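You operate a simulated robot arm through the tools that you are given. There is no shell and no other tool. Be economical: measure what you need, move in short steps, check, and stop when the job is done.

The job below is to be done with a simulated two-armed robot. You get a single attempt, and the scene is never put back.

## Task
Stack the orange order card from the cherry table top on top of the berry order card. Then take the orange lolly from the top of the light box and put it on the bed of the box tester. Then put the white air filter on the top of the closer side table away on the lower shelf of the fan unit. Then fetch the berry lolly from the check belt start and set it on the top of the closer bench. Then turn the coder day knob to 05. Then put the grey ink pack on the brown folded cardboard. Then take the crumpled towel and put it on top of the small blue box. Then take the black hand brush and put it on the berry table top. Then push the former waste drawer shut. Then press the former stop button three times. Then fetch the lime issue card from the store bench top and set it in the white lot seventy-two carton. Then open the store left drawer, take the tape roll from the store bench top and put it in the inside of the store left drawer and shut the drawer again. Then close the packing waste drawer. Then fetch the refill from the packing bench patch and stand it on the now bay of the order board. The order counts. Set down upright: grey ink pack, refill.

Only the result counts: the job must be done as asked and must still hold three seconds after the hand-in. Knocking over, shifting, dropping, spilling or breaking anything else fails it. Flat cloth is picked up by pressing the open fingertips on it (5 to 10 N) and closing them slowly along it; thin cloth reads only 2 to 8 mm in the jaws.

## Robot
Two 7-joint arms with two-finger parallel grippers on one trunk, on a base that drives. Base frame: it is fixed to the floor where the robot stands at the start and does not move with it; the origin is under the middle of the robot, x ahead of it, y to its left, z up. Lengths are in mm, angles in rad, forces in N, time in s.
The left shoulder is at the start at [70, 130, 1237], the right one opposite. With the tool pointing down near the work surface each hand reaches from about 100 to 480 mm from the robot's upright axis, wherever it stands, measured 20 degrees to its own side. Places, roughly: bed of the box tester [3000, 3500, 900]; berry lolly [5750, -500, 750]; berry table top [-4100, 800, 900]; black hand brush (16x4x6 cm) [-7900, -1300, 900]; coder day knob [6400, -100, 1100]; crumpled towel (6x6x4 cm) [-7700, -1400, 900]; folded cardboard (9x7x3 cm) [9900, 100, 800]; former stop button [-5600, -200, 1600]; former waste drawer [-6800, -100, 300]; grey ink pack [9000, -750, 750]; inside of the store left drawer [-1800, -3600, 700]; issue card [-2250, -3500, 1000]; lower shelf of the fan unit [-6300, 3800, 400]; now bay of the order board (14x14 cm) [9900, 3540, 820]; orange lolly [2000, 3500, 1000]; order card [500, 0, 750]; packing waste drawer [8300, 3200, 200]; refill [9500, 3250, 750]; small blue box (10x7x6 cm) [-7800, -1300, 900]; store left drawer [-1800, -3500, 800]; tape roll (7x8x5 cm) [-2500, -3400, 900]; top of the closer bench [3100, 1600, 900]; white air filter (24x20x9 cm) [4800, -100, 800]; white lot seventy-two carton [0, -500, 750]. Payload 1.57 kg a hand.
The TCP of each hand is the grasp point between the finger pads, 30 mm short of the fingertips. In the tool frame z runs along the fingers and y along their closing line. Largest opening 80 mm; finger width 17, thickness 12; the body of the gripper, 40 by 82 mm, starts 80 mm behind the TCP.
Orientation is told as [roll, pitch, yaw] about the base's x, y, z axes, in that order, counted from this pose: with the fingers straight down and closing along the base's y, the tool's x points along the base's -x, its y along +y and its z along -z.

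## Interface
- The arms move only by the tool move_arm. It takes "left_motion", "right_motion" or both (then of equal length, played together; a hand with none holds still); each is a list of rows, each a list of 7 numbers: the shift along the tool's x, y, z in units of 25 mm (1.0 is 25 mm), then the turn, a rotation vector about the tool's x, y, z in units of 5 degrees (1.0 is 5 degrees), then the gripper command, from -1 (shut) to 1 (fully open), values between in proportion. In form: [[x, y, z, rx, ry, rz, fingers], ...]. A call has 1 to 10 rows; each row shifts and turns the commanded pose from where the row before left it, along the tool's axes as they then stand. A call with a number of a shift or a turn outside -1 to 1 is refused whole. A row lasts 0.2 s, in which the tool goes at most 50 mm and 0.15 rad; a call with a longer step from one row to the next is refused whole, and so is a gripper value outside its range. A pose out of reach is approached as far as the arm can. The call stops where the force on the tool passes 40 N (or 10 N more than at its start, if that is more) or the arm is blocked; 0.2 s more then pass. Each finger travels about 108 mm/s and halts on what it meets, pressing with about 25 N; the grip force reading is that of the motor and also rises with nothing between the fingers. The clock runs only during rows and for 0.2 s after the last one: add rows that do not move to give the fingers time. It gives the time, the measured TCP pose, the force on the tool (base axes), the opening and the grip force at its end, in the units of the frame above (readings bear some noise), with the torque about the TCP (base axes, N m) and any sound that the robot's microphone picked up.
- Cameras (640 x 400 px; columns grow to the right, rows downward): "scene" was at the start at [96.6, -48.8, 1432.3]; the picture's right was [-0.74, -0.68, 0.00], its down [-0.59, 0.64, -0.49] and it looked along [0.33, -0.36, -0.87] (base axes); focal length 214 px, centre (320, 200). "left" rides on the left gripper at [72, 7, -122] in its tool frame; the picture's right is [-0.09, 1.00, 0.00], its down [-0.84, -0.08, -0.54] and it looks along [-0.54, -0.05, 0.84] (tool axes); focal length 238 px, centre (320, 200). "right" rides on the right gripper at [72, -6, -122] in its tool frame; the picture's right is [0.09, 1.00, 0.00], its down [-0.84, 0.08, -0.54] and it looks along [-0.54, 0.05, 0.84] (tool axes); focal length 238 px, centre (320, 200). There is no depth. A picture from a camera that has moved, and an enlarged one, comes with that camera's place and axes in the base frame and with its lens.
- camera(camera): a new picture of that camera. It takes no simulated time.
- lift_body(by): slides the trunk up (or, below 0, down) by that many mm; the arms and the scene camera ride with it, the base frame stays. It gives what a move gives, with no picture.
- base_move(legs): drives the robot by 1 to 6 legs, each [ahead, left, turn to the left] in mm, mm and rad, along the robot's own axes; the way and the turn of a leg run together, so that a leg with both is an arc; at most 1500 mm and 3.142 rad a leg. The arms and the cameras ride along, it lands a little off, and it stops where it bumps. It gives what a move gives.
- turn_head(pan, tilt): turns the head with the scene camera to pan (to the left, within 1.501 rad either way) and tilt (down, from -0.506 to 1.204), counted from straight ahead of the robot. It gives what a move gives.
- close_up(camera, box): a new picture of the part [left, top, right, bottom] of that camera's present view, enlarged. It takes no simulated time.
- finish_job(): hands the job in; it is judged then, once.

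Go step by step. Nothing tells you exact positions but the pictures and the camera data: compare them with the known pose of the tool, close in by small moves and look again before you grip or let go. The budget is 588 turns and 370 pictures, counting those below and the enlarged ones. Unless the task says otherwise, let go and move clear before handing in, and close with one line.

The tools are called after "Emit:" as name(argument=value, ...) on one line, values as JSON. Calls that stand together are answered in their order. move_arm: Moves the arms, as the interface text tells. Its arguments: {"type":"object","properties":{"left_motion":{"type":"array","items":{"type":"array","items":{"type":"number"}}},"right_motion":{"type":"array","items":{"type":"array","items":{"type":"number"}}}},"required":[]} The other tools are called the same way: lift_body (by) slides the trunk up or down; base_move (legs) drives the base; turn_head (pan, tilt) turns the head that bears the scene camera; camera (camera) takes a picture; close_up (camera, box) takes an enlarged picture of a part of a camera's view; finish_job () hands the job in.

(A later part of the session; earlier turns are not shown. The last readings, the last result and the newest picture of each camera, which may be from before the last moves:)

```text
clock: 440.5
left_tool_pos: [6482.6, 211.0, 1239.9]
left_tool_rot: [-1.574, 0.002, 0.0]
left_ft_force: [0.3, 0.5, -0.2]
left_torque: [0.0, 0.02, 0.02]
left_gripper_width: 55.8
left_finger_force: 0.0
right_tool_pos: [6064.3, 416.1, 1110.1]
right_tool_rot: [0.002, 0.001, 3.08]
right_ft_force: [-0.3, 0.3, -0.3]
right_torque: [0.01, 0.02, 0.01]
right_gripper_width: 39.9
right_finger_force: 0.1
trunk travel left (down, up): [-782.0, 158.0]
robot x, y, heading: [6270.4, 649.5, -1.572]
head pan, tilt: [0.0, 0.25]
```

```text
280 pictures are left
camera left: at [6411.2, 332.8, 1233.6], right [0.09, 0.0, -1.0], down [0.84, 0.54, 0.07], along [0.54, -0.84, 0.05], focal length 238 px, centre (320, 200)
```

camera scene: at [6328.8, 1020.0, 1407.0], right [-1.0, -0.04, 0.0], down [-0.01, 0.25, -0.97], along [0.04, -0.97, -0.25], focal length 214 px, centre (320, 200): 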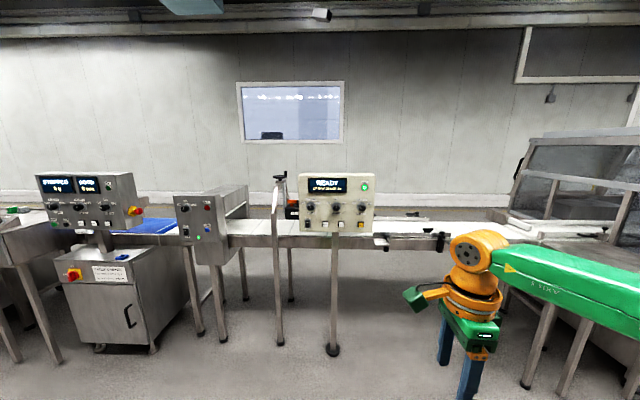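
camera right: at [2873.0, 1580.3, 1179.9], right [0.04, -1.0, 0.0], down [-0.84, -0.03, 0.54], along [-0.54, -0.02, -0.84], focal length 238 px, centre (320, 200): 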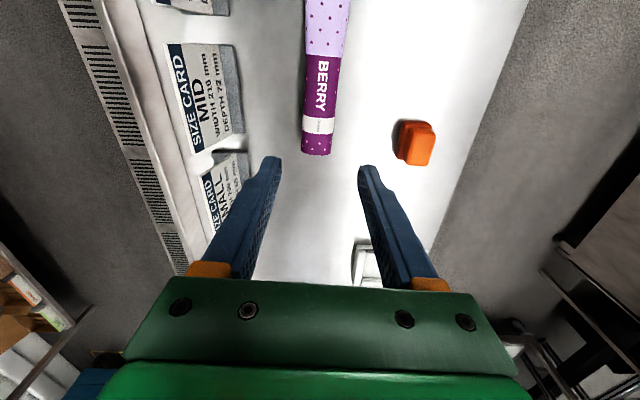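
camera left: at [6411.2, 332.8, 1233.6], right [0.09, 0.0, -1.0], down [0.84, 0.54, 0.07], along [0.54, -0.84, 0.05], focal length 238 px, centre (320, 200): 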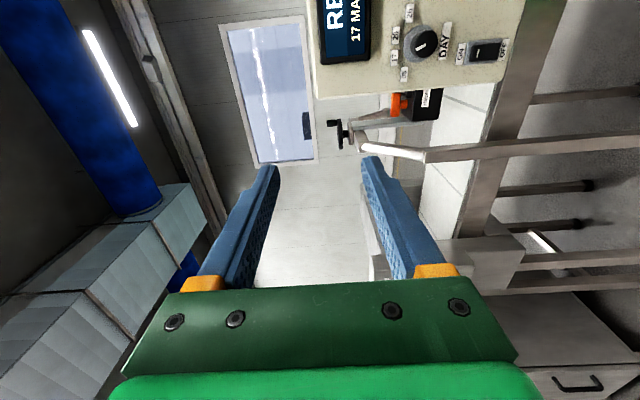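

Emit:
lift_body(by=-160)

Emit:
base_move(legs=[[0, -61, 0], [170, 0, 0]])

Emit:
camera(camera="left")

Emit:
camera(camera="scene")

```text
clock: 442.4
left_tool_pos: [6483.6, 209.9, 1079.4]
left_tool_rot: [-1.574, 0.004, 0.0]
left_ft_force: [-0.1, 1.5, 0.0]
left_torque: [-0.01, -0.03, -0.02]
left_gripper_width: 56.2
left_finger_force: 0.1
right_tool_pos: [6063.7, 414.4, 949.6]
right_tool_rot: [0.002, 0.002, 3.076]
right_ft_force: [-0.4, -0.3, -0.6]
right_torque: [-0.02, -0.02, -0.02]
right_gripper_width: 40.1
right_finger_force: 0.0
trunk travel left (down, up): [-622.0, 318.0]
robot x, y, heading: [6266.7, 652.2, -1.562]
head pan, tilt: [0.0, 0.25]
```

```text
clock: 444.4
left_tool_pos: [6422.3, 40.7, 1080.5]
left_tool_rot: [-1.574, 0.001, 0.0]
left_ft_force: [0.0, -0.4, -0.1]
left_torque: [-0.01, -0.01, 0.04]
left_gripper_width: 56.0
left_finger_force: 0.1
right_tool_pos: [6003.5, 246.8, 949.7]
right_tool_rot: [0.0, 0.002, 3.08]
right_ft_force: [0.3, 0.6, -0.2]
right_torque: [0.02, -0.01, 0.04]
right_gripper_width: 40.2
right_finger_force: 0.0
trunk travel left (down, up): [-622.0, 318.0]
robot x, y, heading: [6210.7, 485.9, -1.57]
head pan, tilt: [0.0, 0.25]
```

```text
279 pictures are left
camera left: at [6350.0, 162.6, 1073.5], right [0.09, 0.0, -1.0], down [0.84, 0.54, 0.07], along [0.54, -0.84, 0.05], focal length 238 px, centre (320, 200)
```

left: 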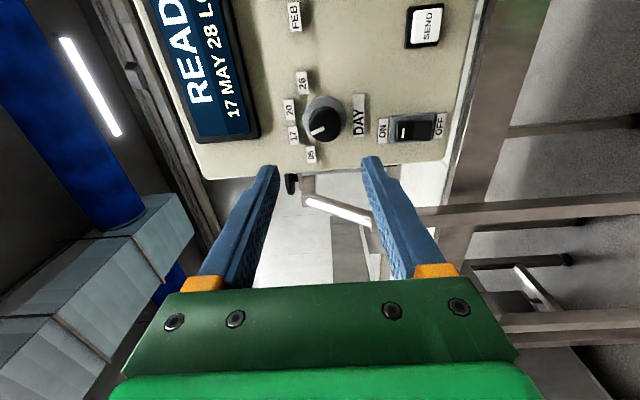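

```text
278 pictures are left
camera scene: at [6210.2, 338.2, 1247.2], right [-1.0, 0.0, 0.0], down [0.0, 0.25, -0.97], along [0.0, -0.97, -0.25], focal length 214 px, centre (320, 200)
```

scene: 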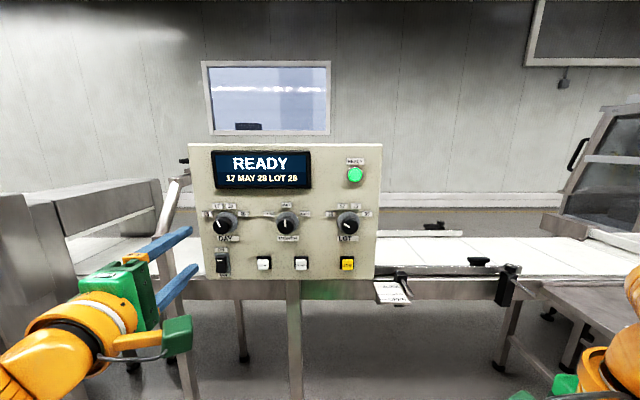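

The knob center triangulates to (6420, -109, 1078) and the hand is aligned. I'll advance.

Emit:
base_move(legs=[[95, 0, 0]])

Emit:
move_arm(left_motion=[[0.08, 0.08, 0, 0, 0, 0, 0.5], [0, 0, 0, 0, 0, 0, 0.5]])

Emit:
camera(camera="left")

Emit:
close_up(camera="scene", box=[120, 150, 320, 300])

```text
clock: 445.5
left_tool_pos: [6421.6, -52.1, 1079.3]
left_tool_rot: [-1.574, 0.002, -0.004]
left_ft_force: [1.1, 0.1, 0.5]
left_torque: [-0.04, 0.03, 0.01]
left_gripper_width: 56.0
left_finger_force: 0.0
right_tool_pos: [6001.0, 153.9, 950.3]
right_tool_rot: [0.002, 0.003, 3.079]
right_ft_force: [0.3, 0.3, 0.1]
right_torque: [0.0, -0.02, -0.03]
right_gripper_width: 40.1
right_finger_force: 0.2
trunk travel left (down, up): [-622.0, 318.0]
robot x, y, heading: [6209.9, 389.1, -1.572]
head pan, tilt: [0.0, 0.25]
```

```text
clock: 446.1
left_tool_pos: [6419.0, -52.6, 1076.7]
left_tool_rot: [-1.57, 0.002, -0.002]
left_ft_force: [0.5, 0.7, 0.0]
left_torque: [0.01, -0.02, -0.04]
left_gripper_width: 59.9
left_finger_force: 0.2
right_tool_pos: [6002.5, 153.0, 949.4]
right_tool_rot: [0.002, 0.003, 3.078]
right_ft_force: [0.1, 1.6, 1.0]
right_torque: [0.0, 0.0, -0.05]
right_gripper_width: 40.0
right_finger_force: 0.0
trunk travel left (down, up): [-622.0, 318.0]
robot x, y, heading: [6207.9, 389.7, -1.573]
head pan, tilt: [0.0, 0.25]
```

```text
277 pictures are left
camera left: at [6347.2, 69.4, 1071.2], right [0.09, 0.0, -1.0], down [0.84, 0.54, 0.07], along [0.54, -0.84, 0.05], focal length 238 px, centre (320, 200)
```

left: 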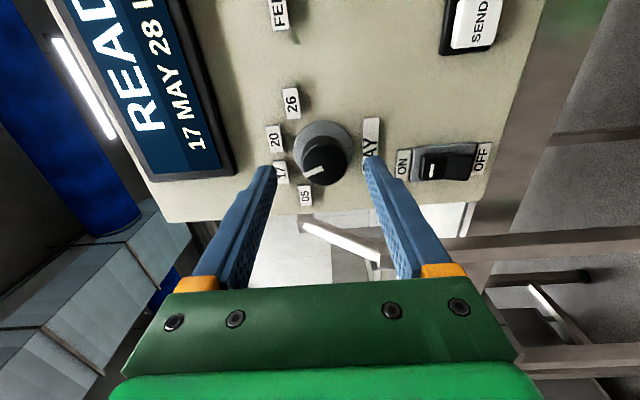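

```text
2.67 times, centred on (220, 225) of scene
camera zoom: at [6209.9, 244.9, 1247.0], right [-1.0, 0.0, 0.0], down [0.0, 0.25, -0.97], along [0.0, -0.97, -0.25], focal length 572 px, centre (587, 133)
```

zoom: 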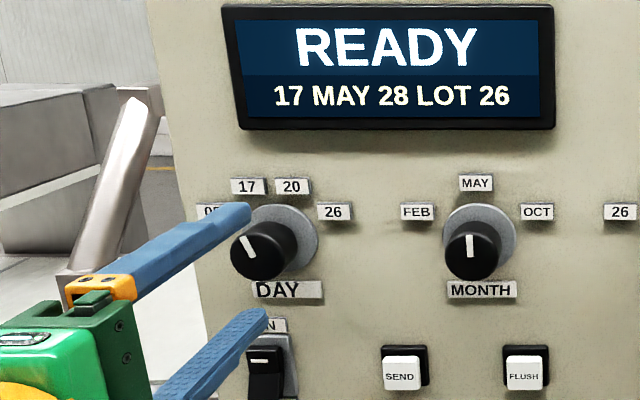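

Emit:
move_arm(left_motion=[[0, 0, 0.5, 0, 0, 0, 0.4], [0, 0, 0.5, 0, 0, 0, 0.3], [0, 0, 0.4, 0, 0, 0, 0.3], [0, 0, 0, 0, 0, 0, 0.3]])

Emit:
camera(camera="left")

```text
clock: 447.1
left_tool_pos: [6418.7, -86.5, 1078.4]
left_tool_rot: [-1.573, 0.001, -0.002]
left_ft_force: [0.3, -0.9, 0.7]
left_torque: [0.01, -0.01, 0.01]
left_gripper_width: 52.0
left_finger_force: 0.0
right_tool_pos: [6002.1, 153.5, 948.7]
right_tool_rot: [0.002, 0.002, 3.079]
right_ft_force: [-0.2, 0.0, 0.5]
right_torque: [-0.03, -0.02, 0.0]
right_gripper_width: 40.0
right_finger_force: 0.0
trunk travel left (down, up): [-622.0, 318.0]
robot x, y, heading: [6211.6, 385.6, -1.57]
head pan, tilt: [0.0, 0.25]
```

```text
275 pictures are left
camera left: at [6346.8, 35.5, 1071.0], right [0.09, 0.0, -1.0], down [0.84, 0.54, 0.07], along [0.54, -0.84, 0.05], focal length 238 px, centre (320, 200)
```

left: 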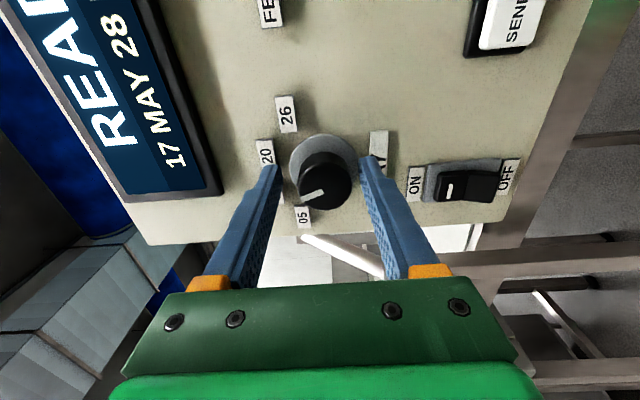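

Emit:
move_arm(left_motion=[[0, 0, 0, 0, 0, 0, 0], [0, 0, 0, 0, 0, 0, -0.4], [0, 0, 0, 0, 0, 0, -0.6], [0, 0, 0, 0, 0, 0, -0.6]])

Emit:
camera(camera="left")

```text
clock: 448.1
left_tool_pos: [6418.1, -87.4, 1075.1]
left_tool_rot: [-1.566, 0.003, -0.001]
left_ft_force: [-4.7, 13.3, -28.6]
left_torque: [0.28, 0.14, -0.02]
left_gripper_width: 35.4
left_finger_force: 42.3
right_tool_pos: [6002.1, 152.2, 949.6]
right_tool_rot: [0.002, 0.002, 3.078]
right_ft_force: [-0.3, 0.8, -0.2]
right_torque: [-0.01, -0.01, -0.05]
right_gripper_width: 39.9
right_finger_force: 0.0
trunk travel left (down, up): [-622.0, 318.0]
robot x, y, heading: [6210.7, 387.4, -1.571]
head pan, tilt: [0.0, 0.25]
```

```text
274 pictures are left
camera left: at [6346.9, 35.2, 1069.3], right [0.09, 0.0, -1.0], down [0.84, 0.54, 0.08], along [0.54, -0.84, 0.05], focal length 238 px, centre (320, 200)
```

left: 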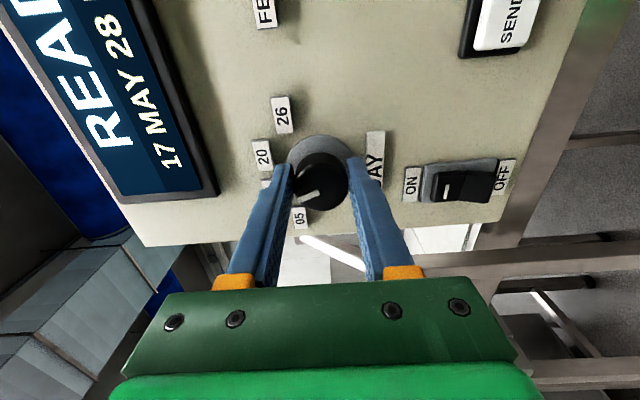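

Emit:
move_arm(left_motion=[[0, 0.12, 0, 0, 0, 0, -0.6], [0, 0, 0, 0, 0, 0, -0.6]])

Emit:
move_arm(left_motion=[[0, 0, 0, 0, 0, -0.7, -0.6], [0, 0, 0, 0, 0, -0.7, -0.6], [0, 0, 0, 0, 0, -0.7, -0.6], [0, 0, 0, 0, 0, -0.7, -0.6], [0, 0, 0, 0, 0, -0.7, -0.6], [0, 0, 0, 0, 0, -0.7, -0.6]])

Emit:
close_up(camera="scene", box=[120, 150, 320, 300])

```text
clock: 448.7
left_tool_pos: [6418.5, -87.4, 1075.7]
left_tool_rot: [-1.577, 0.002, -0.002]
left_ft_force: [-2.8, 4.1, -8.5]
left_torque: [0.57, 0.03, -0.69]
left_gripper_width: 35.4
left_finger_force: 42.3
right_tool_pos: [6001.3, 153.6, 948.9]
right_tool_rot: [0.002, 0.006, 3.077]
right_ft_force: [0.1, 0.3, -0.4]
right_torque: [0.0, 0.02, 0.0]
right_gripper_width: 40.0
right_finger_force: 0.0
trunk travel left (down, up): [-622.0, 318.0]
robot x, y, heading: [6208.2, 384.4, -1.569]
head pan, tilt: [0.0, 0.25]
```

```text
clock: 450.1
left_tool_pos: [6418.6, -86.5, 1076.9]
left_tool_rot: [-1.574, 0.371, -0.002]
left_ft_force: [1.6, -5.6, 11.9]
left_torque: [0.2, -0.05, 0.1]
left_gripper_width: 35.5
left_finger_force: 42.5
right_tool_pos: [6003.4, 152.5, 950.1]
right_tool_rot: [0.002, 0.003, 3.081]
right_ft_force: [-0.7, -0.7, 0.1]
right_torque: [-0.04, -0.01, 0.0]
right_gripper_width: 39.8
right_finger_force: 0.0
trunk travel left (down, up): [-622.0, 318.0]
robot x, y, heading: [6207.1, 389.0, -1.573]
head pan, tilt: [0.0, 0.25]
```

```text
2.67 times, centred on (220, 225) of scene
camera zoom: at [6209.2, 245.4, 1247.3], right [-1.0, 0.0, 0.0], down [0.0, 0.25, -0.97], along [0.0, -0.97, -0.25], focal length 572 px, centre (587, 133)
```

zoom: 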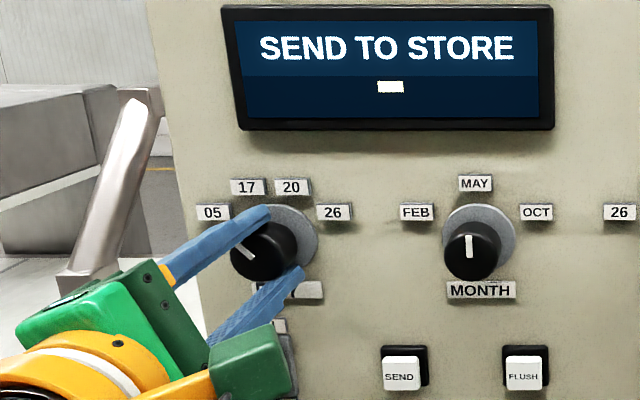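

Emit:
move_arm(left_motion=[[0, 0, 0, 0, 0, -0.75, -0.6], [0, 0, 0, 0, 0, -0.75, -0.6], [0, 0, 0, 0, 0, -0.75, -0.6], [0, 0, 0, 0, 0, -0.75, -0.6], [0, 0, 0, 0, 0, -0.75, -0.6], [0, 0, 0, 0, 0, -0.5, -0.6]])

Emit:
close_up(camera="scene", box=[120, 150, 320, 300])

```text
clock: 451.5
left_tool_pos: [6421.0, -87.6, 1077.7]
left_tool_rot: [-1.582, 0.741, -0.005]
left_ft_force: [10.5, -14.7, 32.8]
left_torque: [-0.27, -1.01, -0.08]
left_gripper_width: 35.1
left_finger_force: 42.4
right_tool_pos: [6003.6, 154.2, 950.5]
right_tool_rot: [0.002, 0.003, 3.079]
right_ft_force: [0.3, 0.2, -0.3]
right_torque: [-0.01, 0.01, -0.01]
right_gripper_width: 39.9
right_finger_force: 0.0
trunk travel left (down, up): [-622.0, 318.0]
robot x, y, heading: [6206.8, 387.1, -1.573]
head pan, tilt: [0.0, 0.25]
```

```text
2.67 times, centred on (220, 225) of scene
camera zoom: at [6210.8, 246.2, 1247.4], right [-1.0, 0.0, 0.0], down [0.0, 0.25, -0.97], along [0.0, -0.97, -0.25], focal length 572 px, centre (587, 133)
```

zoom: 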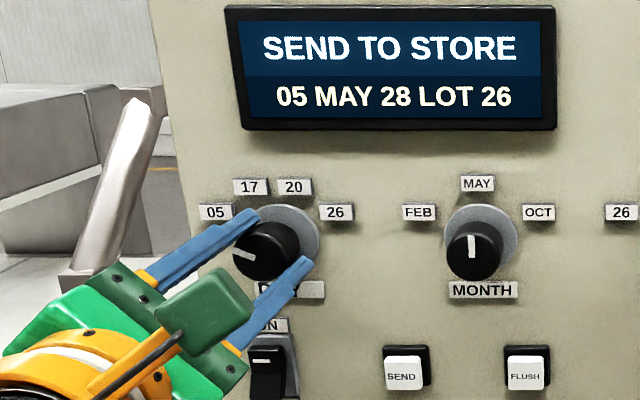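

DAY now reads 05. I'll release and back straight away.

Emit:
move_arm(left_motion=[[0, 0, 0, 0, 0, 0, -0.1], [0, 0, 0, 0, 0, 0, 0.3], [0, 0, 0, 0, 0, 0, 0.4], [0, 0, -0.5, 0, 0, 0, 0.4], [0, 0, -1, 0, 0, 0, 0.4], [0, 0, -1, 0, 0, 0, 0.4]])

Emit:
close_up(camera="scene", box=[120, 150, 320, 300])

```text
clock: 452.9
left_tool_pos: [6421.1, -32.4, 1080.7]
left_tool_rot: [-1.572, 0.741, -0.003]
left_ft_force: [0.2, 0.5, -0.4]
left_torque: [0.02, 0.0, 0.0]
left_gripper_width: 56.0
left_finger_force: 0.0
left hand out of reach, approached as far as the arm can: row 6
right_tool_pos: [6002.2, 153.8, 950.2]
right_tool_rot: [0.001, 0.002, 3.079]
right_ft_force: [-0.3, 0.5, -0.2]
right_torque: [0.0, 0.02, 0.01]
right_gripper_width: 40.1
right_finger_force: 0.1
trunk travel left (down, up): [-622.0, 318.0]
robot x, y, heading: [6206.1, 389.5, -1.575]
head pan, tilt: [0.0, 0.25]
```

```text
2.67 times, centred on (220, 225) of scene
camera zoom: at [6209.8, 245.5, 1247.1], right [-1.0, 0.0, 0.0], down [0.0, 0.25, -0.97], along [0.0, -0.97, -0.25], focal length 572 px, centre (587, 133)
```

zoom: 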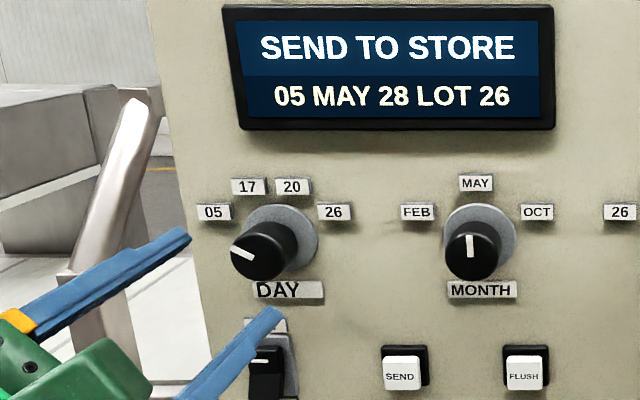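

Task 5 is done. I'll back off, bring the left hand back to pointing down and look along +x toward the ink pack.

Emit:
base_move(legs=[[-750, 0, 0]])

Emit:
lift_body(by=150)

Emit:
move_arm(left_motion=[[0, 0, 0, 0, 0, 0.95, 0], [0, 0, 0, 0, 0, 0.95, 0], [0, 0, 0, 0, 0, 0.95, 0], [0, 0, 0, 0, 0, 0.95, 0], [0, 0, 0, 0, 0, 0.95, 0], [0, 0, 0, 0, 0, 0.95, 0], [0, 0, 0, 0, 0, 0.95, 0], [0, 0, 0, 0, 0, 0.95, 0], [0, 0, 0, 0, 0, 0.9, 0]])

Emit:
move_arm(left_motion=[[0, 0, 0, -1, 0, 0, 0], [0, 0, 0, -1, 0, 0, 0], [0, 0, 0, -1, 0, 0, 0], [0, 0, 0, -1, 0, 0, 0], [0, 0, 0, -1, 0, 0, 0], [0, 0, 0, -1, 0, 0, 0], [0, 0, 0, -1, 0, 0, 0], [0, 0, 0, -1, 0, 0, 0], [0, 0, 0, -1, 0, 0, 0]])

Emit:
move_arm(left_motion=[[0, 0, 0, -1, 0, 0, 0], [0, 0, 0, -1, 0, 0, 0], [0, 0, 0, -1, 0, 0, 0], [0, 0, 0, -1, 0, 0, 0], [0, 0, 0, -1, 0, 0, 0], [0, 0, 0, -1, 0, 0, 0], [0, 0, 0, -1, 0, 0, 0], [0, 0, 0, -1, 0, 0, 0], [0, 0, 0, -1, 0, 0, 0]])

Emit:
turn_head(pan=1.2, tilt=0.3)

Emit:
camera(camera="scene")

```text
clock: 457.0
left_tool_pos: [6422.7, 722.8, 1080.0]
left_tool_rot: [-1.572, 0.739, 0.003]
left_ft_force: [0.2, -0.2, 0.6]
left_torque: [0.02, -0.02, 0.03]
left_gripper_width: 56.0
left_finger_force: 0.1
right_tool_pos: [6003.3, 909.5, 950.1]
right_tool_rot: [0.001, 0.001, 3.08]
right_ft_force: [0.1, -0.1, 1.0]
right_torque: [-0.04, -0.01, 0.0]
right_gripper_width: 40.2
right_finger_force: 0.1
trunk travel left (down, up): [-622.0, 318.0]
robot x, y, heading: [6203.0, 1145.2, -1.568]
head pan, tilt: [0.0, 0.25]
```

```text
clock: 458.7
left_tool_pos: [6421.7, 723.8, 1229.8]
left_tool_rot: [-1.571, 0.74, 0.001]
left_ft_force: [-0.7, -0.8, 0.6]
left_torque: [0.01, 0.0, 0.0]
left_gripper_width: 56.0
left_finger_force: 0.0
right_tool_pos: [6004.0, 910.3, 1099.5]
right_tool_rot: [0.001, 0.001, 3.081]
right_ft_force: [-0.2, -0.4, -0.5]
right_torque: [0.0, -0.03, -0.01]
right_gripper_width: 40.0
right_finger_force: 0.0
trunk travel left (down, up): [-772.0, 168.0]
robot x, y, heading: [6204.9, 1143.7, -1.574]
head pan, tilt: [0.0, 0.25]
```

```text
clock: 460.7
left_tool_pos: [6421.8, 723.8, 1229.6]
left_tool_rot: [-1.572, -0.004, 0.001]
left_ft_force: [0.1, 0.5, -0.1]
left_torque: [-0.01, -0.02, 0.0]
left_gripper_width: 39.9
left_finger_force: 0.0
right_tool_pos: [6003.9, 909.3, 1100.2]
right_tool_rot: [0.0, 0.002, 3.08]
right_ft_force: [-0.1, 0.1, -0.3]
right_torque: [0.01, -0.02, 0.0]
right_gripper_width: 40.2
right_finger_force: 0.2
trunk travel left (down, up): [-772.0, 168.0]
robot x, y, heading: [6208.0, 1146.1, -1.569]
head pan, tilt: [0.0, 0.25]
```

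```text
clock: 462.7
left_tool_pos: [6423.1, 724.6, 1229.2]
left_tool_rot: [-0.784, -0.004, 0.0]
left_ft_force: [-0.6, 0.2, 0.2]
left_torque: [-0.02, -0.01, 0.0]
left_gripper_width: 40.2
left_finger_force: 0.2
right_tool_pos: [6002.5, 910.3, 1098.6]
right_tool_rot: [0.0, 0.001, 3.081]
right_ft_force: [0.8, -0.3, -0.4]
right_torque: [-0.01, -0.02, 0.02]
right_gripper_width: 40.1
right_finger_force: 0.1
trunk travel left (down, up): [-772.0, 168.0]
robot x, y, heading: [6206.2, 1148.4, -1.566]
head pan, tilt: [0.0, 0.25]
```

```text
clock: 464.7
left_tool_pos: [6413.7, 764.7, 1196.0]
left_tool_rot: [-0.001, -0.002, 0.0]
left_ft_force: [-0.1, -0.2, -0.3]
left_torque: [0.03, 0.0, -0.01]
left_gripper_width: 40.0
left_finger_force: 0.0
left hand out of reach, approached as far as the arm can: row 6, 7, 8, 9
right_tool_pos: [6002.9, 908.9, 1099.0]
right_tool_rot: [0.002, 0.003, 3.081]
right_ft_force: [-0.3, -0.4, -0.4]
right_torque: [-0.02, -0.03, 0.01]
right_gripper_width: 39.9
right_finger_force: 0.1
trunk travel left (down, up): [-772.0, 168.0]
robot x, y, heading: [6208.9, 1146.3, -1.569]
head pan, tilt: [0.0, 0.25]
```

```text
clock: 466.1
left_tool_pos: [6414.1, 764.7, 1196.1]
left_tool_rot: [-0.005, -0.001, -0.001]
left_ft_force: [-0.4, 1.2, -0.7]
left_torque: [0.02, -0.01, -0.02]
left_gripper_width: 40.2
left_finger_force: 0.1
right_tool_pos: [6003.9, 908.9, 1099.3]
right_tool_rot: [0.001, 0.002, 3.08]
right_ft_force: [0.2, 0.0, 0.5]
right_torque: [0.01, -0.01, -0.01]
right_gripper_width: 40.2
right_finger_force: 0.1
trunk travel left (down, up): [-772.0, 168.0]
robot x, y, heading: [6209.6, 1145.5, -1.572]
head pan, tilt: [1.201, 0.3]
```

```text
270 pictures are left
camera scene: at [6297.4, 1061.0, 1392.4], right [-0.36, -0.93, 0.0], down [-0.28, 0.11, -0.96], along [0.89, -0.35, -0.3], focal length 214 px, centre (320, 200)
```

scene: 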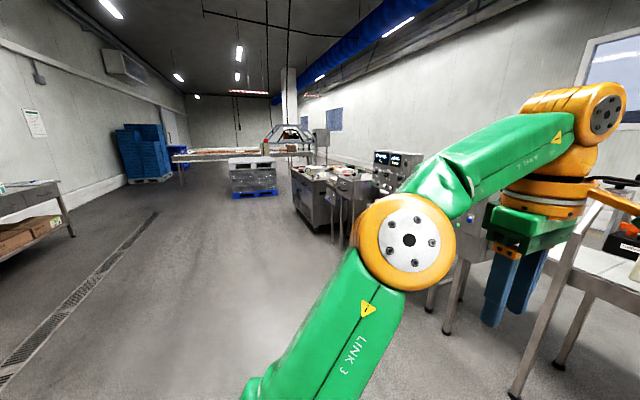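

Emit:
base_move(legs=[[0, 1350, 0], [0, 1300, 0]])

Emit:
turn_head(pan=0.1, tilt=0.4)

Emit:
camera(camera="scene")

```text
clock: 479.1
left_tool_pos: [9062.8, 732.0, 1195.3]
left_tool_rot: [-0.004, -0.005, -0.014]
left_ft_force: [0.4, 0.9, -0.1]
left_torque: [0.01, -0.02, 0.01]
left_gripper_width: 39.9
left_finger_force: 0.0
right_tool_pos: [8653.7, 880.6, 1099.7]
right_tool_rot: [0.001, 0.003, 3.063]
right_ft_force: [0.2, -0.4, 0.7]
right_torque: [0.0, -0.04, 0.04]
right_gripper_width: 40.0
right_finger_force: 0.0
trunk travel left (down, up): [-772.0, 168.0]
robot x, y, heading: [8866.6, 1111.1, -1.588]
head pan, tilt: [1.201, 0.3]
```

```text
clock: 480.4
left_tool_pos: [9063.5, 730.3, 1196.7]
left_tool_rot: [-0.003, -0.002, -0.015]
left_ft_force: [-0.5, 0.0, 1.0]
left_torque: [-0.01, 0.01, -0.03]
left_gripper_width: 39.9
left_finger_force: 0.1
right_tool_pos: [8654.9, 881.2, 1100.0]
right_tool_rot: [0.001, 0.002, 3.063]
right_ft_force: [0.5, -0.2, 0.3]
right_torque: [0.03, -0.02, -0.03]
right_gripper_width: 40.2
right_finger_force: 0.2
trunk travel left (down, up): [-772.0, 168.0]
robot x, y, heading: [8864.5, 1111.4, -1.58]
head pan, tilt: [0.099, 0.4]
```

```text
269 pictures are left
camera scene: at [8872.9, 971.1, 1383.1], right [-1.0, -0.09, 0.0], down [-0.03, 0.39, -0.92], along [0.08, -0.92, -0.39], focal length 214 px, centre (320, 200)
```

scene: 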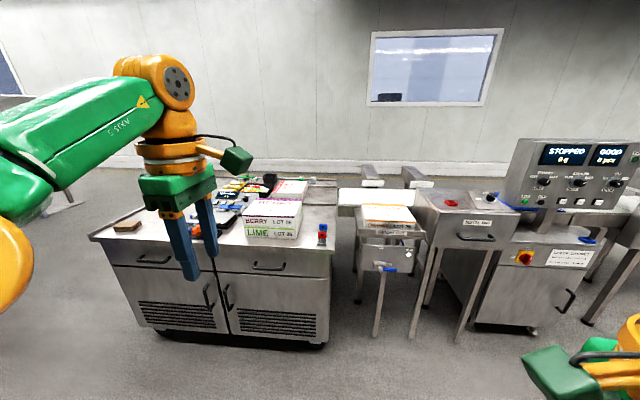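

Emit:
close_up(camera="scene", box=[80, 160, 440, 290])

Emit:
close_up(camera="scene", box=[210, 165, 430, 270])

```text
1.78 times, centred on (260, 225) of scene
camera zoom: at [8872.9, 971.1, 1383.1], right [-1.0, -0.09, 0.0], down [-0.03, 0.39, -0.92], along [0.08, -0.92, -0.39], focal length 381 px, centre (427, 156)
```

zoom: 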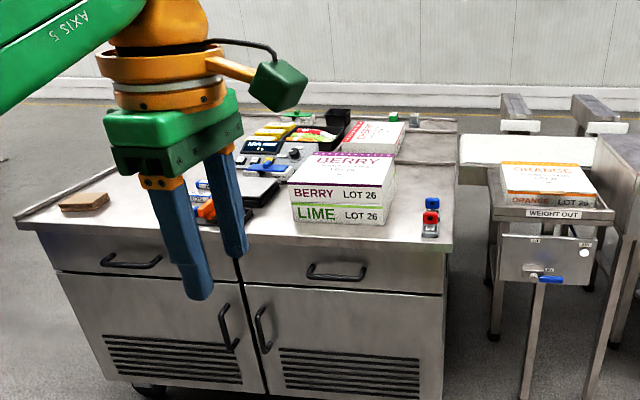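

```text
2.91 times, centred on (320, 218) of scene
camera zoom: at [8872.9, 971.1, 1383.1], right [-1.0, -0.09, 0.0], down [-0.03, 0.39, -0.92], along [0.08, -0.92, -0.39], focal length 624 px, centre (320, 149)
```

zoom: 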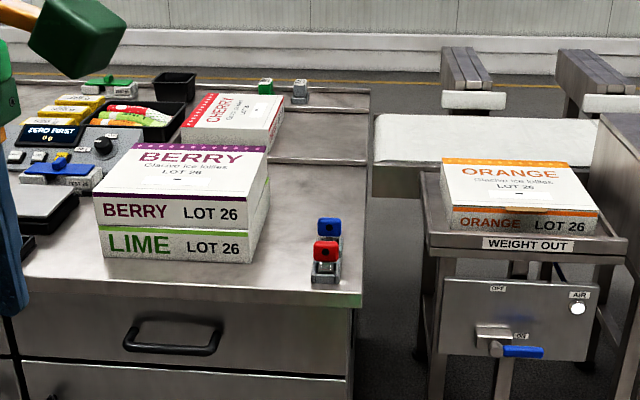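

The grey ink pack sits at the back-right of the bench near (9070, -700). There's lots of room behind the bench, so I'll go around its left end. The brown cardboard is at the front-left near (9960, 85).

Emit:
base_move(legs=[[0, 850, 0.01], [0, 850, 0]])

Emit:
turn_head(pan=-0.2, tilt=0.35)

Emit:
camera(camera="scene")

```text
clock: 489.1
left_tool_pos: [10783.0, 739.8, 1196.1]
left_tool_rot: [-0.001, -0.003, 0.004]
left_ft_force: [-0.4, -0.3, -0.3]
left_torque: [-0.01, 0.0, 0.0]
left_gripper_width: 39.8
left_finger_force: 0.1
right_tool_pos: [10371.8, 881.4, 1098.4]
right_tool_rot: [0.002, 0.004, 3.086]
right_ft_force: [1.1, 0.4, 0.1]
right_torque: [-0.01, -0.02, 0.0]
right_gripper_width: 40.0
right_finger_force: 0.1
trunk travel left (down, up): [-772.0, 168.0]
robot x, y, heading: [10579.3, 1115.7, -1.565]
head pan, tilt: [0.099, 0.4]
```

```text
clock: 489.9
left_tool_pos: [10784.4, 739.3, 1195.6]
left_tool_rot: [-0.005, -0.001, 0.004]
left_ft_force: [0.9, 1.2, 0.6]
left_torque: [-0.01, -0.01, 0.0]
left_gripper_width: 39.9
left_finger_force: 0.0
right_tool_pos: [10372.6, 880.5, 1099.3]
right_tool_rot: [0.002, 0.001, 3.085]
right_ft_force: [-0.2, -0.4, -0.3]
right_torque: [-0.02, -0.01, 0.01]
right_gripper_width: 39.8
right_finger_force: 0.0
trunk travel left (down, up): [-772.0, 168.0]
robot x, y, heading: [10575.6, 1116.8, -1.563]
head pan, tilt: [-0.201, 0.351]
```

```text
266 pictures are left
camera scene: at [10560.9, 976.9, 1387.6], right [-0.98, 0.19, 0.0], down [0.07, 0.34, -0.94], along [-0.18, -0.92, -0.34], focal length 214 px, centre (320, 200)
```

scene: 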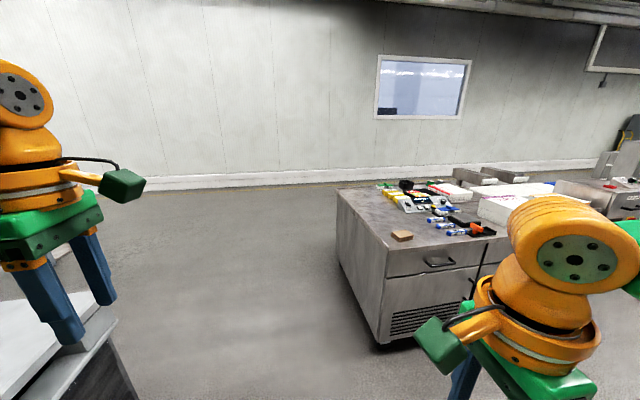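

Emit:
base_move(legs=[[0, -60, 0], [1500, 0, 0], [950, 0, 0], [0, 0, 3.13]])

Emit:
turn_head(pan=0.7, tilt=0.4)

Emit:
camera(camera="scene")

```text
clock: 509.6
left_tool_pos: [10304.4, -919.1, 1196.5]
left_tool_rot: [-0.004, -0.002, 3.107]
left_ft_force: [0.9, -0.4, 0.7]
left_torque: [0.0, -0.01, 0.0]
left_gripper_width: 40.3
left_finger_force: 0.0
right_tool_pos: [10710.4, -1076.2, 1100.4]
right_tool_rot: [0.001, 0.003, -0.096]
right_ft_force: [-0.7, 0.4, 0.3]
right_torque: [-0.02, -0.01, -0.02]
right_gripper_width: 40.0
right_finger_force: 0.1
trunk travel left (down, up): [-772.0, 168.0]
robot x, y, heading: [10495.8, -1303.4, 1.54]
head pan, tilt: [-0.201, 0.351]
```

```text
clock: 510.8
left_tool_pos: [10304.0, -918.0, 1196.9]
left_tool_rot: [-0.003, -0.002, 3.106]
left_ft_force: [-0.3, -0.2, -0.3]
left_torque: [0.01, -0.01, 0.02]
left_gripper_width: 40.1
left_finger_force: 0.0
right_tool_pos: [10709.8, -1077.7, 1099.2]
right_tool_rot: [0.003, 0.001, -0.097]
right_ft_force: [-0.3, 0.0, 0.9]
right_torque: [-0.01, 0.03, 0.0]
right_gripper_width: 40.0
right_finger_force: 0.0
trunk travel left (down, up): [-772.0, 168.0]
robot x, y, heading: [10495.4, -1306.2, 1.535]
head pan, tilt: [0.7, 0.4]
```

```text
265 pictures are left
camera scene: at [10442.8, -1182.5, 1383.1], right [0.79, 0.62, 0.0], down [0.24, -0.31, -0.92], along [-0.57, 0.72, -0.39], focal length 214 px, centre (320, 200)
```

scene: 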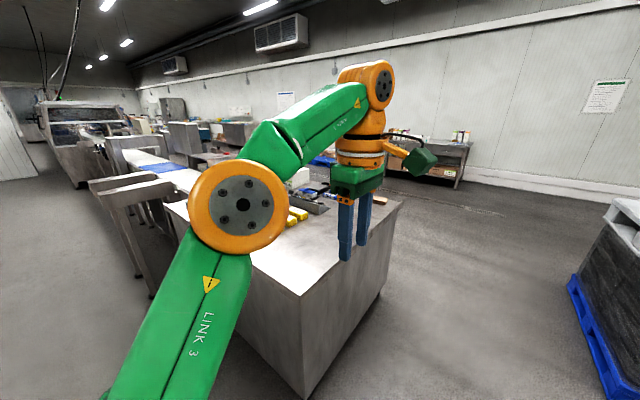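

Emit:
base_move(legs=[[0, 0, 0.035], [0, 1250, 0]])

Emit:
turn_head(pan=0.2, tilt=0.6)

Emit:
camera(camera="scene")

```text
clock: 517.5
left_tool_pos: [9064.2, -898.7, 1195.3]
left_tool_rot: [-0.002, -0.002, 3.108]
left_ft_force: [-0.7, 0.2, 0.0]
left_torque: [-0.01, -0.01, 0.02]
left_gripper_width: 39.9
left_finger_force: 0.0
right_tool_pos: [9468.9, -1056.8, 1099.4]
right_tool_rot: [0.002, 0.002, -0.095]
right_ft_force: [0.2, -0.6, -1.0]
right_torque: [-0.01, -0.01, 0.02]
right_gripper_width: 40.2
right_finger_force: 0.1
trunk travel left (down, up): [-772.0, 168.0]
robot x, y, heading: [9256.2, -1285.1, 1.539]
head pan, tilt: [0.7, 0.4]
```

```text
clock: 518.4
left_tool_pos: [9061.9, -898.6, 1195.9]
left_tool_rot: [-0.004, -0.002, 3.109]
left_ft_force: [0.5, 0.2, 0.0]
left_torque: [-0.01, -0.02, 0.01]
left_gripper_width: 40.1
left_finger_force: 0.1
right_tool_pos: [9469.3, -1056.7, 1099.5]
right_tool_rot: [0.0, 0.002, -0.097]
right_ft_force: [0.4, -0.1, 0.6]
right_torque: [-0.01, -0.04, -0.04]
right_gripper_width: 40.1
right_finger_force: 0.1
trunk travel left (down, up): [-772.0, 168.0]
robot x, y, heading: [9254.4, -1286.2, 1.538]
head pan, tilt: [0.201, 0.6]
```

```text
264 pictures are left
camera scene: at [9244.5, -1148.5, 1364.9], right [0.99, 0.17, 0.0], down [0.09, -0.56, -0.83], along [-0.14, 0.81, -0.56], focal length 214 px, centre (320, 200)
```

scene: 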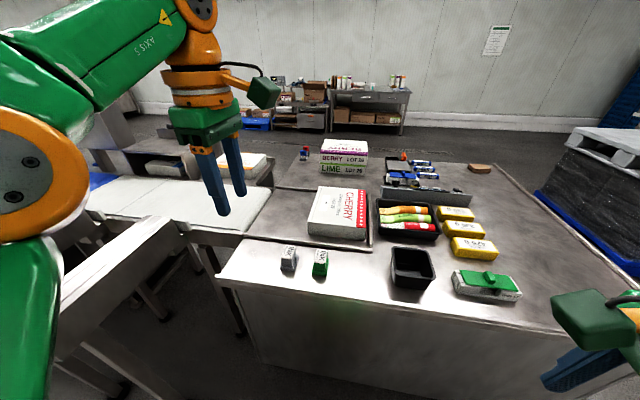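

The grey ink pack is at about (9076, -745). I'll move closer and look with the left hand camera.

Emit:
base_move(legs=[[150, 0, 0.03]])

Emit:
move_arm(left_motion=[[0, 0, 1, 0, 0, 0, 1], [0, 0, 1, 0, 0, 0, 1], [0, 0, 1, 0, 0, 0, 1], [0, 0, 1, 0, 0, 0, 1]])

Emit:
camera(camera="left")

Emit:
close_up(camera="scene", box=[220, 240, 380, 340])

```text
clock: 519.8
left_tool_pos: [9054.6, -757.3, 1196.0]
left_tool_rot: [-0.005, -0.002, 3.136]
left_ft_force: [-0.2, -0.2, -0.5]
left_torque: [0.04, -0.01, -0.02]
left_gripper_width: 40.0
left_finger_force: 0.2
right_tool_pos: [9465.1, -902.8, 1100.5]
right_tool_rot: [0.004, 0.005, -0.068]
right_ft_force: [-0.1, 0.3, 0.0]
right_torque: [0.03, -0.04, 0.04]
right_gripper_width: 39.9
right_finger_force: 0.0
trunk travel left (down, up): [-772.0, 168.0]
robot x, y, heading: [9266.0, -1132.3, 1.565]
head pan, tilt: [0.201, 0.6]
```

```text
clock: 520.8
left_tool_pos: [9053.2, -754.6, 1096.7]
left_tool_rot: [-0.003, -0.001, 3.136]
left_ft_force: [0.0, 0.0, -0.1]
left_torque: [0.01, -0.01, 0.01]
left_gripper_width: 80.0
left_finger_force: 0.0
right_tool_pos: [9464.7, -901.4, 1098.7]
right_tool_rot: [0.001, 0.001, -0.068]
right_ft_force: [0.5, -0.7, 0.5]
right_torque: [0.0, 0.0, 0.02]
right_gripper_width: 40.0
right_finger_force: 0.2
trunk travel left (down, up): [-772.0, 168.0]
robot x, y, heading: [9260.9, -1138.3, 1.568]
head pan, tilt: [0.201, 0.6]
```

```text
263 pictures are left
camera left: at [9126.9, -761.9, 1217.7], right [-0.1, -1.0, 0.0], down [-0.84, 0.08, 0.54], along [-0.54, 0.06, -0.84], focal length 238 px, centre (320, 200)
```

left: 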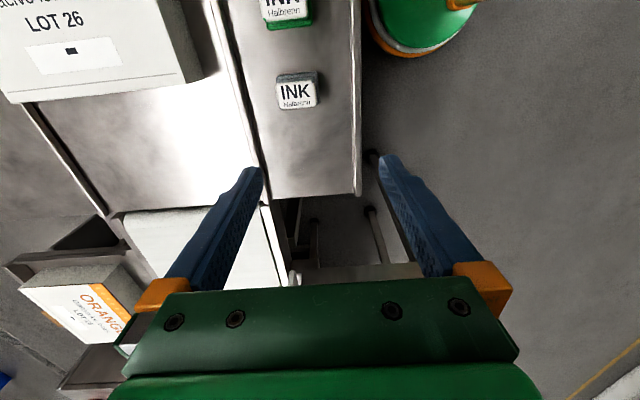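

```text
4.00 times, centred on (300, 290) of scene
camera zoom: at [9242.8, -998.1, 1364.8], right [0.98, 0.19, 0.0], down [0.11, -0.55, -0.82], along [-0.16, 0.81, -0.57], focal length 858 px, centre (400, -160)
```

zoom: 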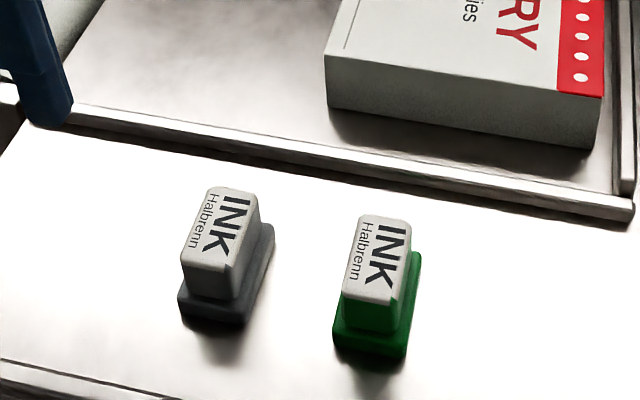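

The pack's top is near (9077, -721, 856). I'll center over it with the jaws along y and descend partway.

Emit:
move_arm(left_motion=[[0.48, -0.65, 0.8, 0, 0, 0, 1], [0.48, -0.65, 0.8, 0, 0, 0, 1], [0, 0, 1, 0, 0, 0, 1], [0, 0, 1, 0, 0, 0, 1], [0, 0, 1, 0, 0, 0, 1], [0, 0, 1, 0, 0, 0, 1], [0, 0, 0.8, 0, 0, 0, 1], [0, 0, 0, 0, 0, 0, 1]])

Emit:
camera(camera="left")

```text
clock: 522.6
left_tool_pos: [9078.2, -721.5, 935.1]
left_tool_rot: [-0.004, 0.0, 3.136]
left_ft_force: [-0.1, -0.2, 0.3]
left_torque: [-0.02, 0.0, 0.03]
left_gripper_width: 80.0
left_finger_force: 0.0
right_tool_pos: [9465.3, -899.6, 1099.7]
right_tool_rot: [0.001, 0.003, -0.069]
right_ft_force: [0.6, -0.5, 0.5]
right_torque: [0.03, -0.03, 0.0]
right_gripper_width: 40.1
right_finger_force: 0.1
trunk travel left (down, up): [-772.0, 168.0]
robot x, y, heading: [9259.1, -1134.3, 1.562]
head pan, tilt: [0.201, 0.6]
```

```text
261 pictures are left
camera left: at [9151.4, -729.2, 1057.1], right [-0.1, -1.0, 0.0], down [-0.84, 0.08, 0.54], along [-0.54, 0.06, -0.84], focal length 238 px, centre (320, 200)
```

left: 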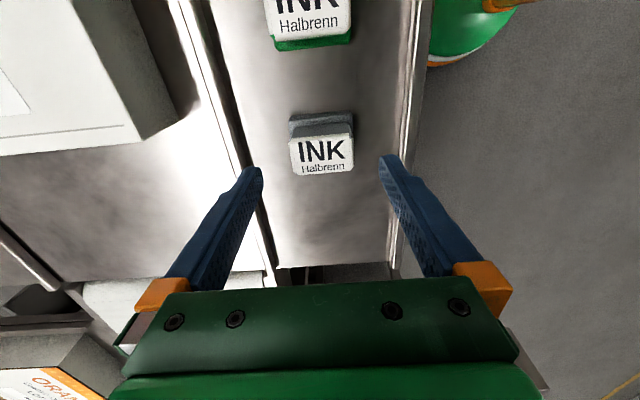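

Emit:
move_arm(left_motion=[[-0.1, 0, 0.8, 0, 0, 0, 1], [0, 0, 0.8, 0, 0, 0, 1], [0, 0, 0.6, 0, 0, 0, 1], [0, 0, 0.3, 0, 0, 0, 1], [0, 0, 0.3, 0, 0, 0, 1], [0, 0, 0.15, 0, 0, 0, 1], [0, 0, 0, 0, 0, 0, 1]])

Emit:
camera(camera="left")

Emit:
close_up(camera="scene", box=[200, 230, 360, 330])

```text
clock: 524.2
left_tool_pos: [9075.7, -721.3, 860.7]
left_tool_rot: [-0.003, -0.001, 3.136]
left_ft_force: [-0.5, 0.8, -0.3]
left_torque: [0.01, -0.01, 0.0]
left_gripper_width: 80.0
left_finger_force: 0.0
right_tool_pos: [9465.2, -901.0, 1100.3]
right_tool_rot: [0.003, 0.002, -0.069]
right_ft_force: [-0.4, 0.3, 0.1]
right_torque: [0.02, 0.01, -0.04]
right_gripper_width: 40.0
right_finger_force: 0.1
trunk travel left (down, up): [-772.0, 168.0]
robot x, y, heading: [9260.6, -1134.0, 1.564]
head pan, tilt: [0.201, 0.6]
```

```text
260 pictures are left
camera left: at [9147.9, -728.6, 983.6], right [-0.1, -1.0, 0.0], down [-0.84, 0.08, 0.54], along [-0.54, 0.06, -0.84], focal length 238 px, centre (320, 200)
```

left: 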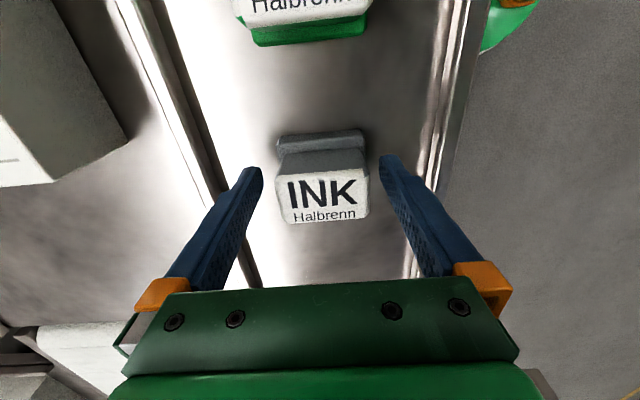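

```text
4.00 times, centred on (280, 280) of scene
camera zoom: at [9243.6, -998.4, 1364.9], right [0.98, 0.19, 0.0], down [0.11, -0.55, -0.82], along [-0.16, 0.81, -0.57], focal length 858 px, centre (480, -120)
```

zoom: 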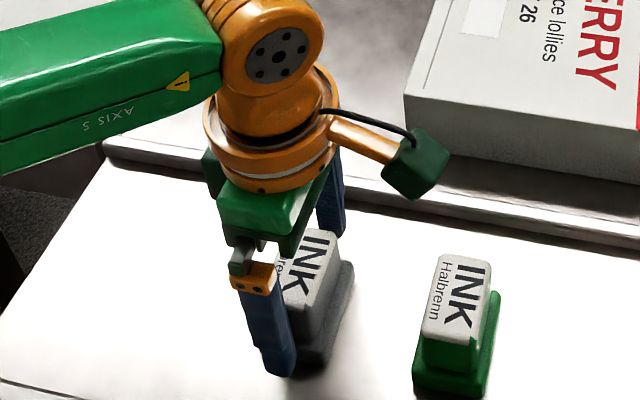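

Emit:
move_arm(left_motion=[[0, -0.08, 0.3, 0, 0, 0, 1], [0, 0, 0, 0, 0, 0, 0.6], [0, 0, 0, 0, 0, 0, 0.2], [0, 0, 0, 0, 0, 0, 0.1], [0, 0, 0, 0, 0, 0, 0.1]])

```text
clock: 525.4
left_tool_pos: [9075.7, -719.1, 854.3]
left_tool_rot: [-0.003, -0.001, 3.134]
left_ft_force: [-0.4, 1.8, 1.1]
left_torque: [0.03, 0.09, -0.02]
left_gripper_width: 61.5
left_finger_force: 24.8
right_tool_pos: [9466.0, -901.3, 1099.9]
right_tool_rot: [0.003, 0.001, -0.068]
right_ft_force: [0.1, 0.6, 0.3]
right_torque: [0.01, 0.02, 0.0]
right_gripper_width: 40.0
right_finger_force: 0.0
trunk travel left (down, up): [-772.0, 168.0]
robot x, y, heading: [9259.7, -1134.1, 1.564]
head pan, tilt: [0.201, 0.6]
```

Gripped at 61 mm. I'll lift and check.

Emit:
move_arm(left_motion=[[0, 0, -0.4, 0, 0, 0, 0.1], [0, 0, -0.8, 0, 0, 0, 0.1], [0, 0, -1, 0, 0, 0, 0.1], [0, 0, -1, 0, 0, 0, 0.1], [0, 0, -1, 0, 0, 0, 0.1], [0, 0, -1, 0, 0, 0, 0.1]])

Emit:
camera(camera="left")

Emit:
close_up(camera="scene", box=[180, 170, 360, 290])

```text
clock: 526.8
left_tool_pos: [9077.4, -718.4, 985.8]
left_tool_rot: [-0.001, -0.002, 3.135]
left_ft_force: [-1.0, -0.5, -2.1]
left_torque: [-0.03, -0.04, 0.0]
left_gripper_width: 61.5
left_finger_force: 25.0
right_tool_pos: [9465.7, -899.3, 1099.1]
right_tool_rot: [0.003, 0.002, -0.068]
right_ft_force: [-0.9, -0.2, 0.3]
right_torque: [0.01, -0.03, 0.0]
right_gripper_width: 40.0
right_finger_force: 0.1
trunk travel left (down, up): [-772.0, 168.0]
robot x, y, heading: [9259.3, -1130.4, 1.563]
head pan, tilt: [0.201, 0.6]
```

```text
258 pictures are left
camera left: at [9149.1, -725.9, 1107.8], right [-0.1, -1.0, 0.0], down [-0.84, 0.08, 0.54], along [-0.54, 0.05, -0.84], focal length 238 px, centre (320, 200)
```

left: 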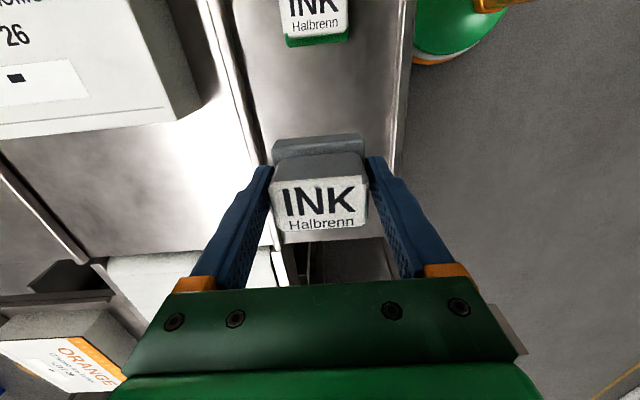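

```text
3.33 times, centred on (270, 230) of scene
camera zoom: at [9243.8, -998.3, 1364.8], right [0.98, 0.19, 0.0], down [0.11, -0.55, -0.82], along [-0.16, 0.81, -0.57], focal length 715 px, centre (487, 100)
```

zoom: 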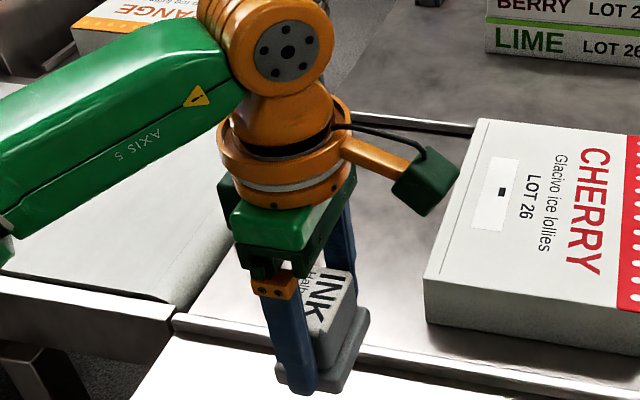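

The pack is held upright. I'll drive around to the left end of the bench where the cardboard lies.

Emit:
base_move(legs=[[-170, 0, 0], [0, -1270, 0], [0, 0, 1.575], [0, -1400, 0]])

Emit:
turn_head(pan=0.2, tilt=0.6)

Emit:
camera(camera="scene")

```text
clock: 544.7
left_tool_pos: [10193.9, -61.0, 984.8]
left_tool_rot: [-0.003, -0.002, -1.644]
left_ft_force: [-0.2, -0.1, -1.2]
left_torque: [0.01, -0.01, 0.0]
left_gripper_width: 61.5
left_finger_force: 24.9
right_tool_pos: [10402.0, 314.5, 1098.2]
right_tool_rot: [0.001, 0.002, 1.437]
right_ft_force: [0.3, -0.7, 0.2]
right_torque: [0.01, -0.04, -0.03]
right_gripper_width: 40.0
right_finger_force: 0.1
trunk travel left (down, up): [-772.0, 168.0]
robot x, y, heading: [10624.7, 96.4, 3.064]
head pan, tilt: [0.201, 0.6]
```

```text
clock: 545.3
left_tool_pos: [10194.3, -61.0, 984.3]
left_tool_rot: [-0.001, -0.002, -1.644]
left_ft_force: [0.3, 0.3, -0.5]
left_torque: [-0.02, 0.0, 0.04]
left_gripper_width: 61.4
left_finger_force: 25.4
right_tool_pos: [10401.8, 314.3, 1100.2]
right_tool_rot: [-0.001, 0.002, 1.438]
right_ft_force: [0.4, -0.8, -0.1]
right_torque: [-0.01, 0.02, -0.01]
right_gripper_width: 40.1
right_finger_force: 0.0
trunk travel left (down, up): [-772.0, 168.0]
robot x, y, heading: [10625.3, 94.0, 3.064]
head pan, tilt: [0.201, 0.6]
```

```text
256 pictures are left
camera scene: at [10486.2, 84.8, 1364.8], right [-0.13, 0.99, 0.0], down [0.56, 0.07, -0.82], along [-0.82, -0.11, -0.57], focal length 214 px, centre (320, 200)
```

scene: 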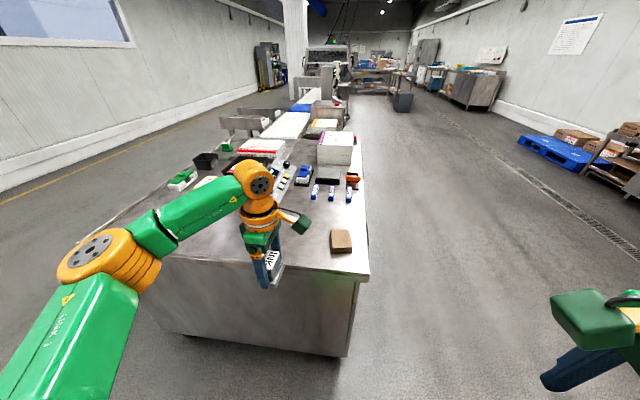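

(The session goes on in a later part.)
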